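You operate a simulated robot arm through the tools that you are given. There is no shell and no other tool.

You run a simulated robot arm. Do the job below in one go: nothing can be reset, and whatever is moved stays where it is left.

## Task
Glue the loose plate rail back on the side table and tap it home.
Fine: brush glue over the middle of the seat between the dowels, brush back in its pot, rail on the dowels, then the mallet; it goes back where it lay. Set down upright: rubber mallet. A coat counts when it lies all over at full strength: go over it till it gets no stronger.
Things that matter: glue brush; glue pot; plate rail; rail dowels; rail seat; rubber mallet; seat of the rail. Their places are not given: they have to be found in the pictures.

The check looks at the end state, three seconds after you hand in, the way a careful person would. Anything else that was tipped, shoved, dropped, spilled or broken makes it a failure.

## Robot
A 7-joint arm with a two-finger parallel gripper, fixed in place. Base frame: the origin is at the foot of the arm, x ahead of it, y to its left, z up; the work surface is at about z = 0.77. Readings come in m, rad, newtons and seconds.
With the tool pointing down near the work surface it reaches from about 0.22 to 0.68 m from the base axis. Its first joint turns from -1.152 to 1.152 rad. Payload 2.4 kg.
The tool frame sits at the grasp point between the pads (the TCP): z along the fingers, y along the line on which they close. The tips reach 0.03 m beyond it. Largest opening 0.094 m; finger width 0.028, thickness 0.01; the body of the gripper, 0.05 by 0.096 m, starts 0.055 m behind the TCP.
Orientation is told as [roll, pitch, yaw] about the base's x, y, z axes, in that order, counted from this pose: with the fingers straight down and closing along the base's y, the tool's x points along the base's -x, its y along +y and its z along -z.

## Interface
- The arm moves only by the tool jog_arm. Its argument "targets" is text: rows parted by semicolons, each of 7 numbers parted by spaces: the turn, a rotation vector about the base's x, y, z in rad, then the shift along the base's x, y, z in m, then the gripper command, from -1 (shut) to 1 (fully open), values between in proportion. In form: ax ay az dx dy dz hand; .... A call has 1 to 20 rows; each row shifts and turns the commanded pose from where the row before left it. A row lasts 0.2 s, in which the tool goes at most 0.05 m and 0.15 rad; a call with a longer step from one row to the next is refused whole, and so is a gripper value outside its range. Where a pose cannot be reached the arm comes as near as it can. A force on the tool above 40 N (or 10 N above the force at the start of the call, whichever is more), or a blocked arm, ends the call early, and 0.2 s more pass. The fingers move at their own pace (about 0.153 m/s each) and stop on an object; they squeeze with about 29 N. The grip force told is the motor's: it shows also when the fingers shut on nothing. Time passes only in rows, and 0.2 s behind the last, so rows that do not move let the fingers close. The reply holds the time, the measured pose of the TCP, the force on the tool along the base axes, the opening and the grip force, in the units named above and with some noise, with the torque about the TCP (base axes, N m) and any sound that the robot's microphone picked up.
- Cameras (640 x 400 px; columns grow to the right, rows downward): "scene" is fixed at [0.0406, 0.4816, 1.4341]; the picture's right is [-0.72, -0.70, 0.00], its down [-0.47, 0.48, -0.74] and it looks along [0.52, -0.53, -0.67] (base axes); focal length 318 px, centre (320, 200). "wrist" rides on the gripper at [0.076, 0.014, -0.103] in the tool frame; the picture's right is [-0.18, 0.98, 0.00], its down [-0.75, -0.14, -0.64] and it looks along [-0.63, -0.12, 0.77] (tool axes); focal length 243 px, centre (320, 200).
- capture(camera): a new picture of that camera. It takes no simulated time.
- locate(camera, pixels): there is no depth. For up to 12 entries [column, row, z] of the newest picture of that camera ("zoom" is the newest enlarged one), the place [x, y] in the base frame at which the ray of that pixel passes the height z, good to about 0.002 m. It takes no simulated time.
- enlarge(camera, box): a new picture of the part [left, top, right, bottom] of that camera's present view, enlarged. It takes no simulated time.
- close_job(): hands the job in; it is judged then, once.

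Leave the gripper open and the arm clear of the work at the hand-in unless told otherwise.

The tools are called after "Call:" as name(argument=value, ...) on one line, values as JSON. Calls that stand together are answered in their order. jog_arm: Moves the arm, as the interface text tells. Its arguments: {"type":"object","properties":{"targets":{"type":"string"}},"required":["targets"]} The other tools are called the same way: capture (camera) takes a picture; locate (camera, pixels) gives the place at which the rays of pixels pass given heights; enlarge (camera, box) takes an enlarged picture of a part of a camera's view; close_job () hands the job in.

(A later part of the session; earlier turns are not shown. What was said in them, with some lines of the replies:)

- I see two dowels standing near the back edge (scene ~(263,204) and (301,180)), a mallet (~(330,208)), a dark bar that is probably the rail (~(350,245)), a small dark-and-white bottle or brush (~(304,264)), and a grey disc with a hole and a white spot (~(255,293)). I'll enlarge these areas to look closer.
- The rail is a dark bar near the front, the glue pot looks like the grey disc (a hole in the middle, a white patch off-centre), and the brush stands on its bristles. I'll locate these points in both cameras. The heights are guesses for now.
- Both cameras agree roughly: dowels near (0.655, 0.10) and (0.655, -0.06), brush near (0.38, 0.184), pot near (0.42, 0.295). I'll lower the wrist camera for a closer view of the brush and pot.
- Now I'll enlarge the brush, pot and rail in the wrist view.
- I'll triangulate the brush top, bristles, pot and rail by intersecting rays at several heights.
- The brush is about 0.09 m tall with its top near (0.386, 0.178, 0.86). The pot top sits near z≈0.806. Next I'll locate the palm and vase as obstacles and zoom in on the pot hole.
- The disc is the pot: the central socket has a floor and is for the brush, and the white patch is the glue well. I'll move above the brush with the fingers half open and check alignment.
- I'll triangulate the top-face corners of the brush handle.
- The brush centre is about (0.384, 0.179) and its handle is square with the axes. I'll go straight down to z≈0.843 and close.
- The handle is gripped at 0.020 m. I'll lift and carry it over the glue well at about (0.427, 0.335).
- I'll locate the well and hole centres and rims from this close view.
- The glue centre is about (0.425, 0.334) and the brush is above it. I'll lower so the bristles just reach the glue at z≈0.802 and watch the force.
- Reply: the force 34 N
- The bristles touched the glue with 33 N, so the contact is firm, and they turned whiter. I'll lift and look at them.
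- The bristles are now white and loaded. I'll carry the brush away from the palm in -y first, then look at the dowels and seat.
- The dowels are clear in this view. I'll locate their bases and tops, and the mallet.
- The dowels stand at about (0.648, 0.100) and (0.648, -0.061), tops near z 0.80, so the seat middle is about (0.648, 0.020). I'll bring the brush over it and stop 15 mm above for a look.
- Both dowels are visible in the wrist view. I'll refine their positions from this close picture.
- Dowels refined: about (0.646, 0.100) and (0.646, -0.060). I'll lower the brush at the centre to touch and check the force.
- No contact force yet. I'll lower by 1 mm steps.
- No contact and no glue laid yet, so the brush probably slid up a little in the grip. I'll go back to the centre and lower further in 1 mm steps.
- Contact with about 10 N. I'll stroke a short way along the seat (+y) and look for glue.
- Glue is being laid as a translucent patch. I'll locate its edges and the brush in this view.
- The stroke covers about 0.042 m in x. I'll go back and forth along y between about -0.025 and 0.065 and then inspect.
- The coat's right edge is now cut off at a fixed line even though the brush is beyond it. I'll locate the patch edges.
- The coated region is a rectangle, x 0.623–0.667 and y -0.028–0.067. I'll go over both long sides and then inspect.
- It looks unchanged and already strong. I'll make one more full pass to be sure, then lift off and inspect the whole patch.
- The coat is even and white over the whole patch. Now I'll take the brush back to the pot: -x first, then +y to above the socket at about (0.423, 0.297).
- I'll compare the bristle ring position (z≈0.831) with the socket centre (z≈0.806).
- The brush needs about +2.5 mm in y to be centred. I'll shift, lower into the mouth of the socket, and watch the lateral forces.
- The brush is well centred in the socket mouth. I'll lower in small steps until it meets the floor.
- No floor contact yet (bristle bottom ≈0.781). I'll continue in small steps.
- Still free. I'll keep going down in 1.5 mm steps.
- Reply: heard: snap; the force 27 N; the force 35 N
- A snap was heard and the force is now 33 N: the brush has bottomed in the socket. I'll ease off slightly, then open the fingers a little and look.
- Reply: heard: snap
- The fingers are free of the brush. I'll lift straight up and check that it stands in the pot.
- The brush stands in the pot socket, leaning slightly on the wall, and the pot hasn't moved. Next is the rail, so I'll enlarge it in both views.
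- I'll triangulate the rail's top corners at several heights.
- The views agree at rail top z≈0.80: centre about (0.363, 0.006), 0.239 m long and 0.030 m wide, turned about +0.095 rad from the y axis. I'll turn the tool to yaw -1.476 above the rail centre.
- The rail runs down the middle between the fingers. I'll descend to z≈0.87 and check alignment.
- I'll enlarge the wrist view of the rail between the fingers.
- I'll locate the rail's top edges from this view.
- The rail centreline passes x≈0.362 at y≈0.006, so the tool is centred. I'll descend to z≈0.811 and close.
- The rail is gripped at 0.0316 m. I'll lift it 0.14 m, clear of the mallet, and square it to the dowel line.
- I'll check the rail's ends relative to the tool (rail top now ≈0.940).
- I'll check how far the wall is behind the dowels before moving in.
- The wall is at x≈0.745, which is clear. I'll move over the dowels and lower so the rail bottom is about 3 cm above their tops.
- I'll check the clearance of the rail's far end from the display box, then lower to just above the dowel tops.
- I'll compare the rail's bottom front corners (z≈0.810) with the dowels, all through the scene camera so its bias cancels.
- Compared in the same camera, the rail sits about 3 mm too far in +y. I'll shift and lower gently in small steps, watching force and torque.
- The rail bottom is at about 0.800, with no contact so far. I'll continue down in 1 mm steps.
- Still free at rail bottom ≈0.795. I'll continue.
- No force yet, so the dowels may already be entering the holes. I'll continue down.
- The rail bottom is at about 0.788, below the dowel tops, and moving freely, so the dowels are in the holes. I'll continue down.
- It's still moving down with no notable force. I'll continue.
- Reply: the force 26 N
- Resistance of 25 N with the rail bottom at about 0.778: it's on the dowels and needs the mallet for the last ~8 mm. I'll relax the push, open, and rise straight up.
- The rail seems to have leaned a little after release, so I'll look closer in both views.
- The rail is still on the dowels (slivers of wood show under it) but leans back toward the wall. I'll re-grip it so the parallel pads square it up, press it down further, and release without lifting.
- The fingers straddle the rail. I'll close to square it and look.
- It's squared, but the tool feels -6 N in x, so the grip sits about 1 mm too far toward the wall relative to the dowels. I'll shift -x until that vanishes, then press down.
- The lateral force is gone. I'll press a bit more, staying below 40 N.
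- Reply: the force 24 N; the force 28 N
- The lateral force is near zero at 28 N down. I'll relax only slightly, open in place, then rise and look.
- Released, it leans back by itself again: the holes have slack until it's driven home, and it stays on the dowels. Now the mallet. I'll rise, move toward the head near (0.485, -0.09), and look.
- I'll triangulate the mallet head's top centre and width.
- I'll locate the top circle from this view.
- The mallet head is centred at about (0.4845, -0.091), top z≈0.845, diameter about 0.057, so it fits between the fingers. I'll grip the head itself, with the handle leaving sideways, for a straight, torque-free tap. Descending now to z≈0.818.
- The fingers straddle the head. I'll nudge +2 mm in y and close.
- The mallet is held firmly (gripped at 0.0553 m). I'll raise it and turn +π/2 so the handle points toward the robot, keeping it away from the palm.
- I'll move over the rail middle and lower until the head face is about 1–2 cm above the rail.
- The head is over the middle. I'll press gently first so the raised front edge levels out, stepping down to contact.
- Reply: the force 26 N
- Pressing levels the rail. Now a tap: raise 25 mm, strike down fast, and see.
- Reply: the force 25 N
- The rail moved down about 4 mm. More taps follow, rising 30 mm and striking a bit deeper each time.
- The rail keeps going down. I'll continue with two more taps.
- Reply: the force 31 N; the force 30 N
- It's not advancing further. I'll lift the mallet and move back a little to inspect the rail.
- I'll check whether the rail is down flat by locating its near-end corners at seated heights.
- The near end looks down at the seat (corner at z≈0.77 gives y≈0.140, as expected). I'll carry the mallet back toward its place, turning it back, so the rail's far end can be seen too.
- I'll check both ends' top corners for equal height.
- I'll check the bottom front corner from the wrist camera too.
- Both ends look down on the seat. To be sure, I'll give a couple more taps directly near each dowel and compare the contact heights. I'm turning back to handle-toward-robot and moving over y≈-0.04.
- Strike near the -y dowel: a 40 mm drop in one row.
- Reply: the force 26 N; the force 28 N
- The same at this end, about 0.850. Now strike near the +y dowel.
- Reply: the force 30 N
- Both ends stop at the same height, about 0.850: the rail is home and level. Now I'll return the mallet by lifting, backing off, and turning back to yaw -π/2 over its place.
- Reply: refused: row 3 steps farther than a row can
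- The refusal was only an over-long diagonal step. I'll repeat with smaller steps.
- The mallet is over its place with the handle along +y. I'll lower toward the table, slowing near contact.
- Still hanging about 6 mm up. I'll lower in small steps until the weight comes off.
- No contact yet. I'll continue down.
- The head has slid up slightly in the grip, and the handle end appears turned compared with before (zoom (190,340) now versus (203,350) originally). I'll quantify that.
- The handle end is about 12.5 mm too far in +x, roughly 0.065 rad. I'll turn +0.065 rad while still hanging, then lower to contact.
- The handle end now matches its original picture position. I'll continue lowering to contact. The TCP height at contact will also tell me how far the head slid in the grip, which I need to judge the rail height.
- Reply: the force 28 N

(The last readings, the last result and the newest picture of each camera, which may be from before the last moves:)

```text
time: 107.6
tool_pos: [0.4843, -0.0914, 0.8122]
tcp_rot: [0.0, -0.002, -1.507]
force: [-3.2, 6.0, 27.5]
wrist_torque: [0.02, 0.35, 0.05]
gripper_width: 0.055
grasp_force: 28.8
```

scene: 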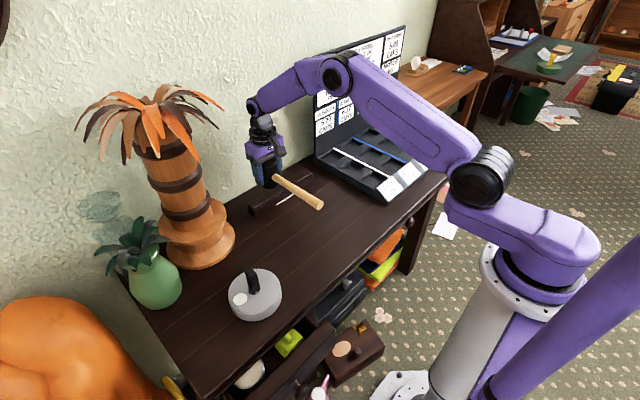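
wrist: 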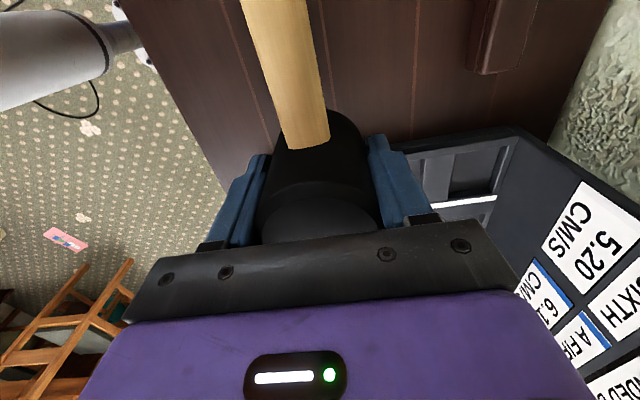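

Contact at TCP≈0.8135, so the head slid about 5 mm in the grip, harmlessly. The mallet stands on the table. I'll relieve the push, open the fingers, and rise straight up.

Call:
jog_arm(targets="0 0 0 0 0 0.0015 -1; 0 0 0 0 0 0 -1; 0 0 0 0 0 0 0.4; 0 0 0 0 0 0 1; 0 0 0 0 0 0 1; 0 0 0 0 0 0 1")

Call:
jog_arm(targets="0 0 0 0 0 0.02 1; 0 0 0 0 0 0.04 1; 0 0 0 0 0 0.04 1; 0 0 0 0 0 0.04 1; 0 0 0 0 0 0 1")

Call:
enlarge(camera="scene", box=[235, 140, 375, 245])

Call:
enlarge(camera="scene", box=[235, 140, 331, 220])

Call:
capture(camera="wrist")

```text
time: 109.0
tool_pos: [0.4845, -0.0919, 0.8134]
tcp_rot: [0.0, 0.001, -1.505]
force: [1.1, -0.6, 0.4]
wrist_torque: [-0.02, 0.0, 0.01]
gripper_width: 0.0942
grasp_force: 0.1
```

```text
time: 110.2
tool_pos: [0.4834, -0.0948, 0.9491]
tcp_rot: [0.0, 0.001, -1.505]
force: [0.2, 1.0, -0.7]
wrist_torque: [-0.03, 0.01, 0.0]
gripper_width: 0.0941
grasp_force: 0.0
```

```text
3.81 times, centred on (305, 192) of scene
```

zoom: 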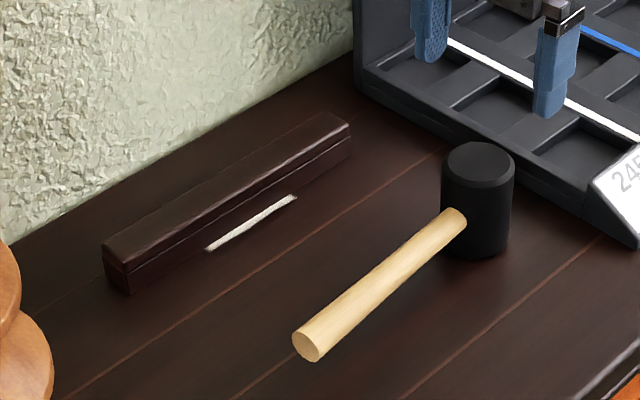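

```text
5.00 times, centred on (283, 180) of scene
```

zoom: 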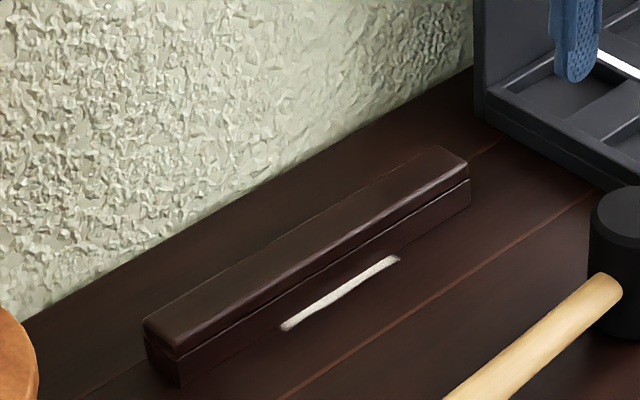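

```text
taken
```

wrist: 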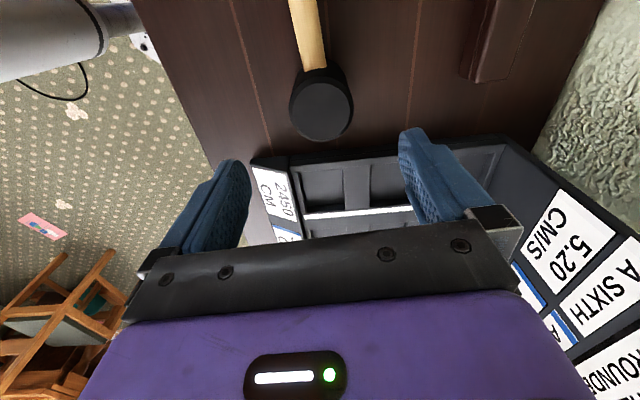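

The mallet stands exactly as it lay: head and handle end at the same pixels as before. To verify the rail is truly flush, I'll take a low-angle wrist view by turning to yaw 0, moving to y≈0.17 and tilting so the camera looks forward at the rail's near end.

Call:
jog_arm(targets="0 0 0.1368 -0.004 0.024 0 1; 0 0 0.1368 -0.004 0.024 0 1; 0 0 0.1368 -0.004 0.024 0 1; 0 0 0.1368 -0.004 0.024 0 1; 0 0 0.1368 -0.004 0.024 0 1; 0 0 0.1368 -0.004 0.024 0 1; 0 0 0.1368 -0.004 0.024 0 1; 0 0 0.1368 -0.004 0.024 0 1; 0 0 0.1368 -0.004 0.024 0 1; 0 0 0.1368 -0.004 0.024 0 1; 0 0 0.1368 -0.004 0.024 0 1; 0 -0.15 0 0 0 -0.01 1; 0 -0.15 0 0 0 -0.02 1; 0 -0.15 0 0.01 0 -0.02 1; 0 -0.15 0 0.01 0 -0.02 1; 0 0 0 0 0 0 1")

Call:
capture(camera="wrist")

Call:
capture(camera="scene")

```text
time: 113.6
tool_pos: [0.4538, 0.1624, 0.8995]
tcp_rot: [-0.049, -0.453, -0.03]
force: [1.5, 0.6, -0.8]
wrist_torque: [-0.04, 0.06, 0.05]
gripper_width: 0.0941
grasp_force: 0.2
out of reach, approached as far as the arm can: row 14, 15
```

```text
taken
```

wrist: 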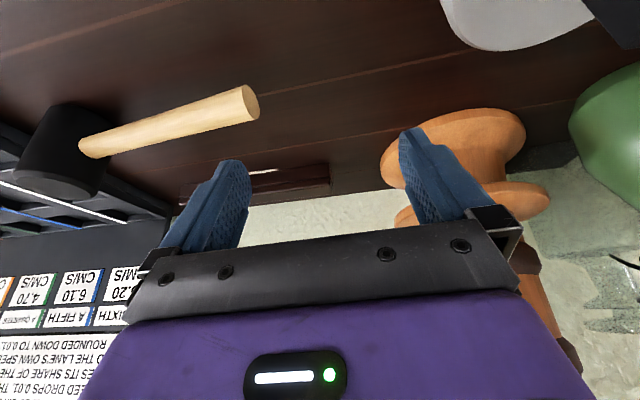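

```text
taken
```

scene: 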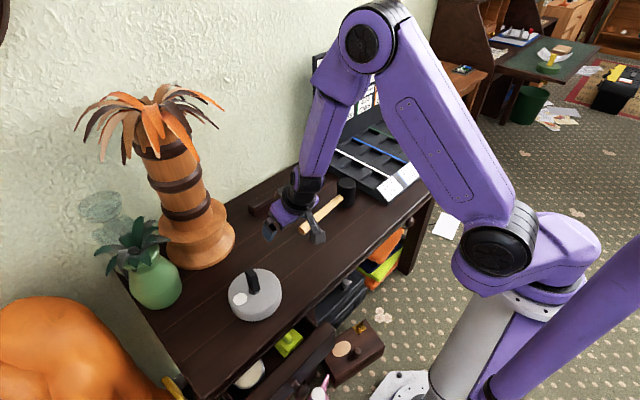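

The tilt is limited, but the view is already lower. I'll enlarge the rail in it.

Call:
enlarge(camera="wrist", box=[240, 140, 350, 210])

```text
5.71 times, centred on (295, 175) of wrist
```

zoom: 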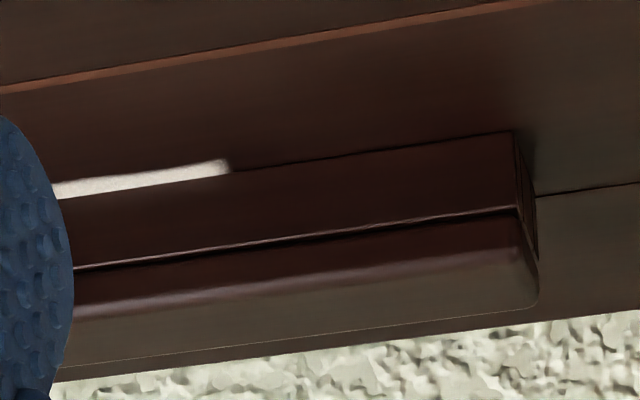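

At this low angle the rail's bottom edge lies directly on the table with no gap or dowel showing, so it's home. Now I'll raise the arm, undo the tilt, and retreat to near the starting pose.

Call:
jog_arm(targets="0 0.15 0 -0.01 0 0.03 1; 0 0.15 0 -0.01 0 0.04 1; 0 0.15 0 -0.01 0 0.04 1; 0 0.15 0 -0.01 0 0.04 1; 0 0 0 -0.02 0 0.04 1; 0 0 0 -0.02 0 0.04 1; 0 0 0 0 0 0.02 1; 0 0 0 0 0 0 1; 0 0 0 0 0 0 1")

Call:
capture(camera="scene")

Call:
capture(camera="wrist")

Call:
enlarge(camera="scene", box=[200, 150, 370, 330])

Call:
enlarge(camera="scene", box=[220, 255, 290, 325])

```text
time: 115.6
tool_pos: [0.3787, 0.1636, 1.1431]
tcp_rot: [-0.065, 0.086, -0.002]
force: [-1.1, 0.2, 0.0]
wrist_torque: [0.0, 0.05, 0.02]
gripper_width: 0.0943
grasp_force: 0.1
out of reach, approached as far as the arm can: row 1
```

```text
taken
```

scene: 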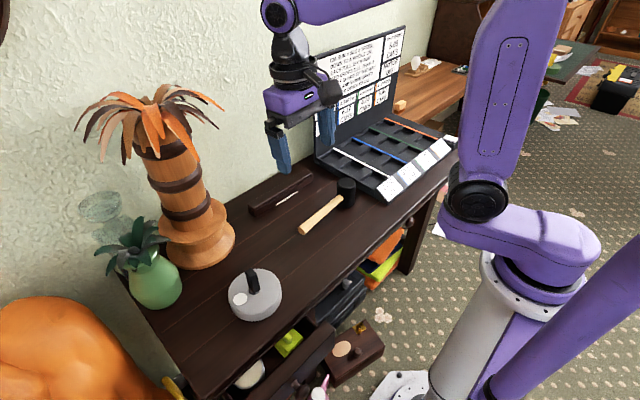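

```text
taken
```

wrist: 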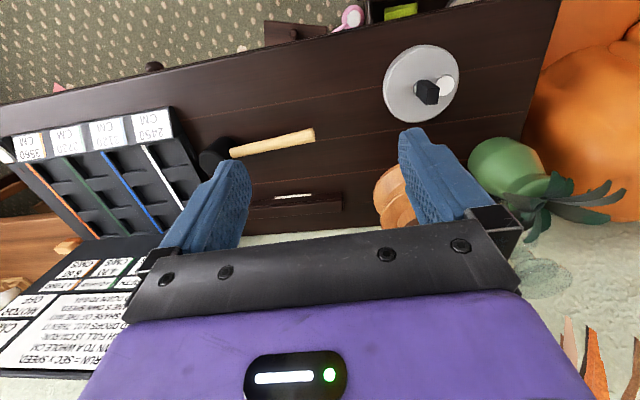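

```text
2.22 times, centred on (285, 240) of scene
```

zoom: 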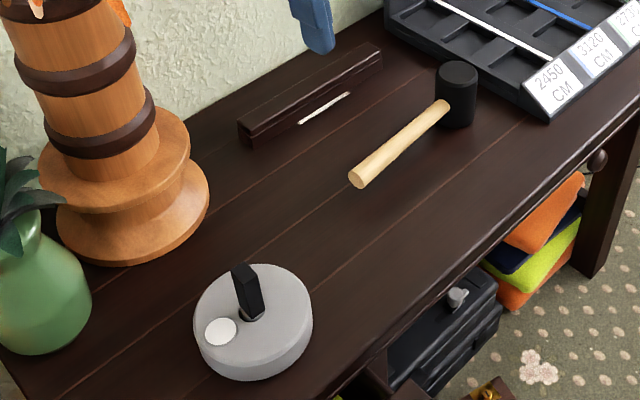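

```text
5.71 times, centred on (255, 290) of scene
```

zoom: 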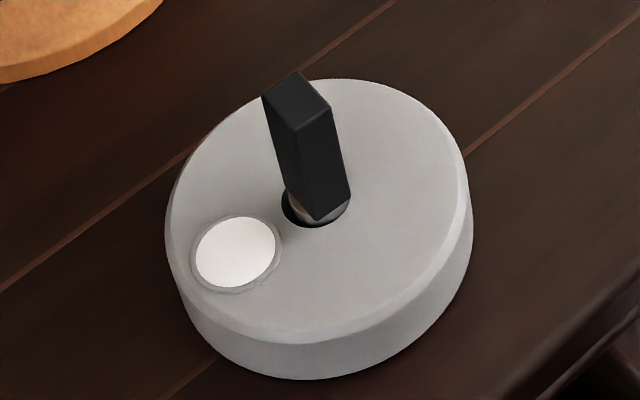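

Everything's in place: the rail sits flush on its seat with the glue under it, the mallet stands where it lay, and the brush is in the pot's socket. The other items haven't moved, the gripper is open and the arm is clear. I'm handing in.

Call:
close_job()

```text
The job is handed in.
```

The plate rail is glued and seated on its dowels, and I've handed the job in. I don't have the check's verdict.

- **Glue:** The seat between the dowels has an even white coat over the whole patch. Going over it again made it no stronger. The rail is narrower than the patch, so a thin strip of glue still shows along its front edge.
- **Rail:** It leaned on the dowels until I used the mallet. After tapping the middle and then near each dowel, both ends stopped at the same height. A low-angle view of the +y end (nearest the pot) showed no gap under it.
- **Mallet:** It is back where it lay, standing on its head with the handle pointing the same way.
- **Brush:** It is in the pot's socket but leans against the side. The microphone picked up a snap when the brush reached the bottom and another when I let go. It looks undamaged in the pictures.

The gripper is open and the arm is clear. Nothing else on the table looks moved.
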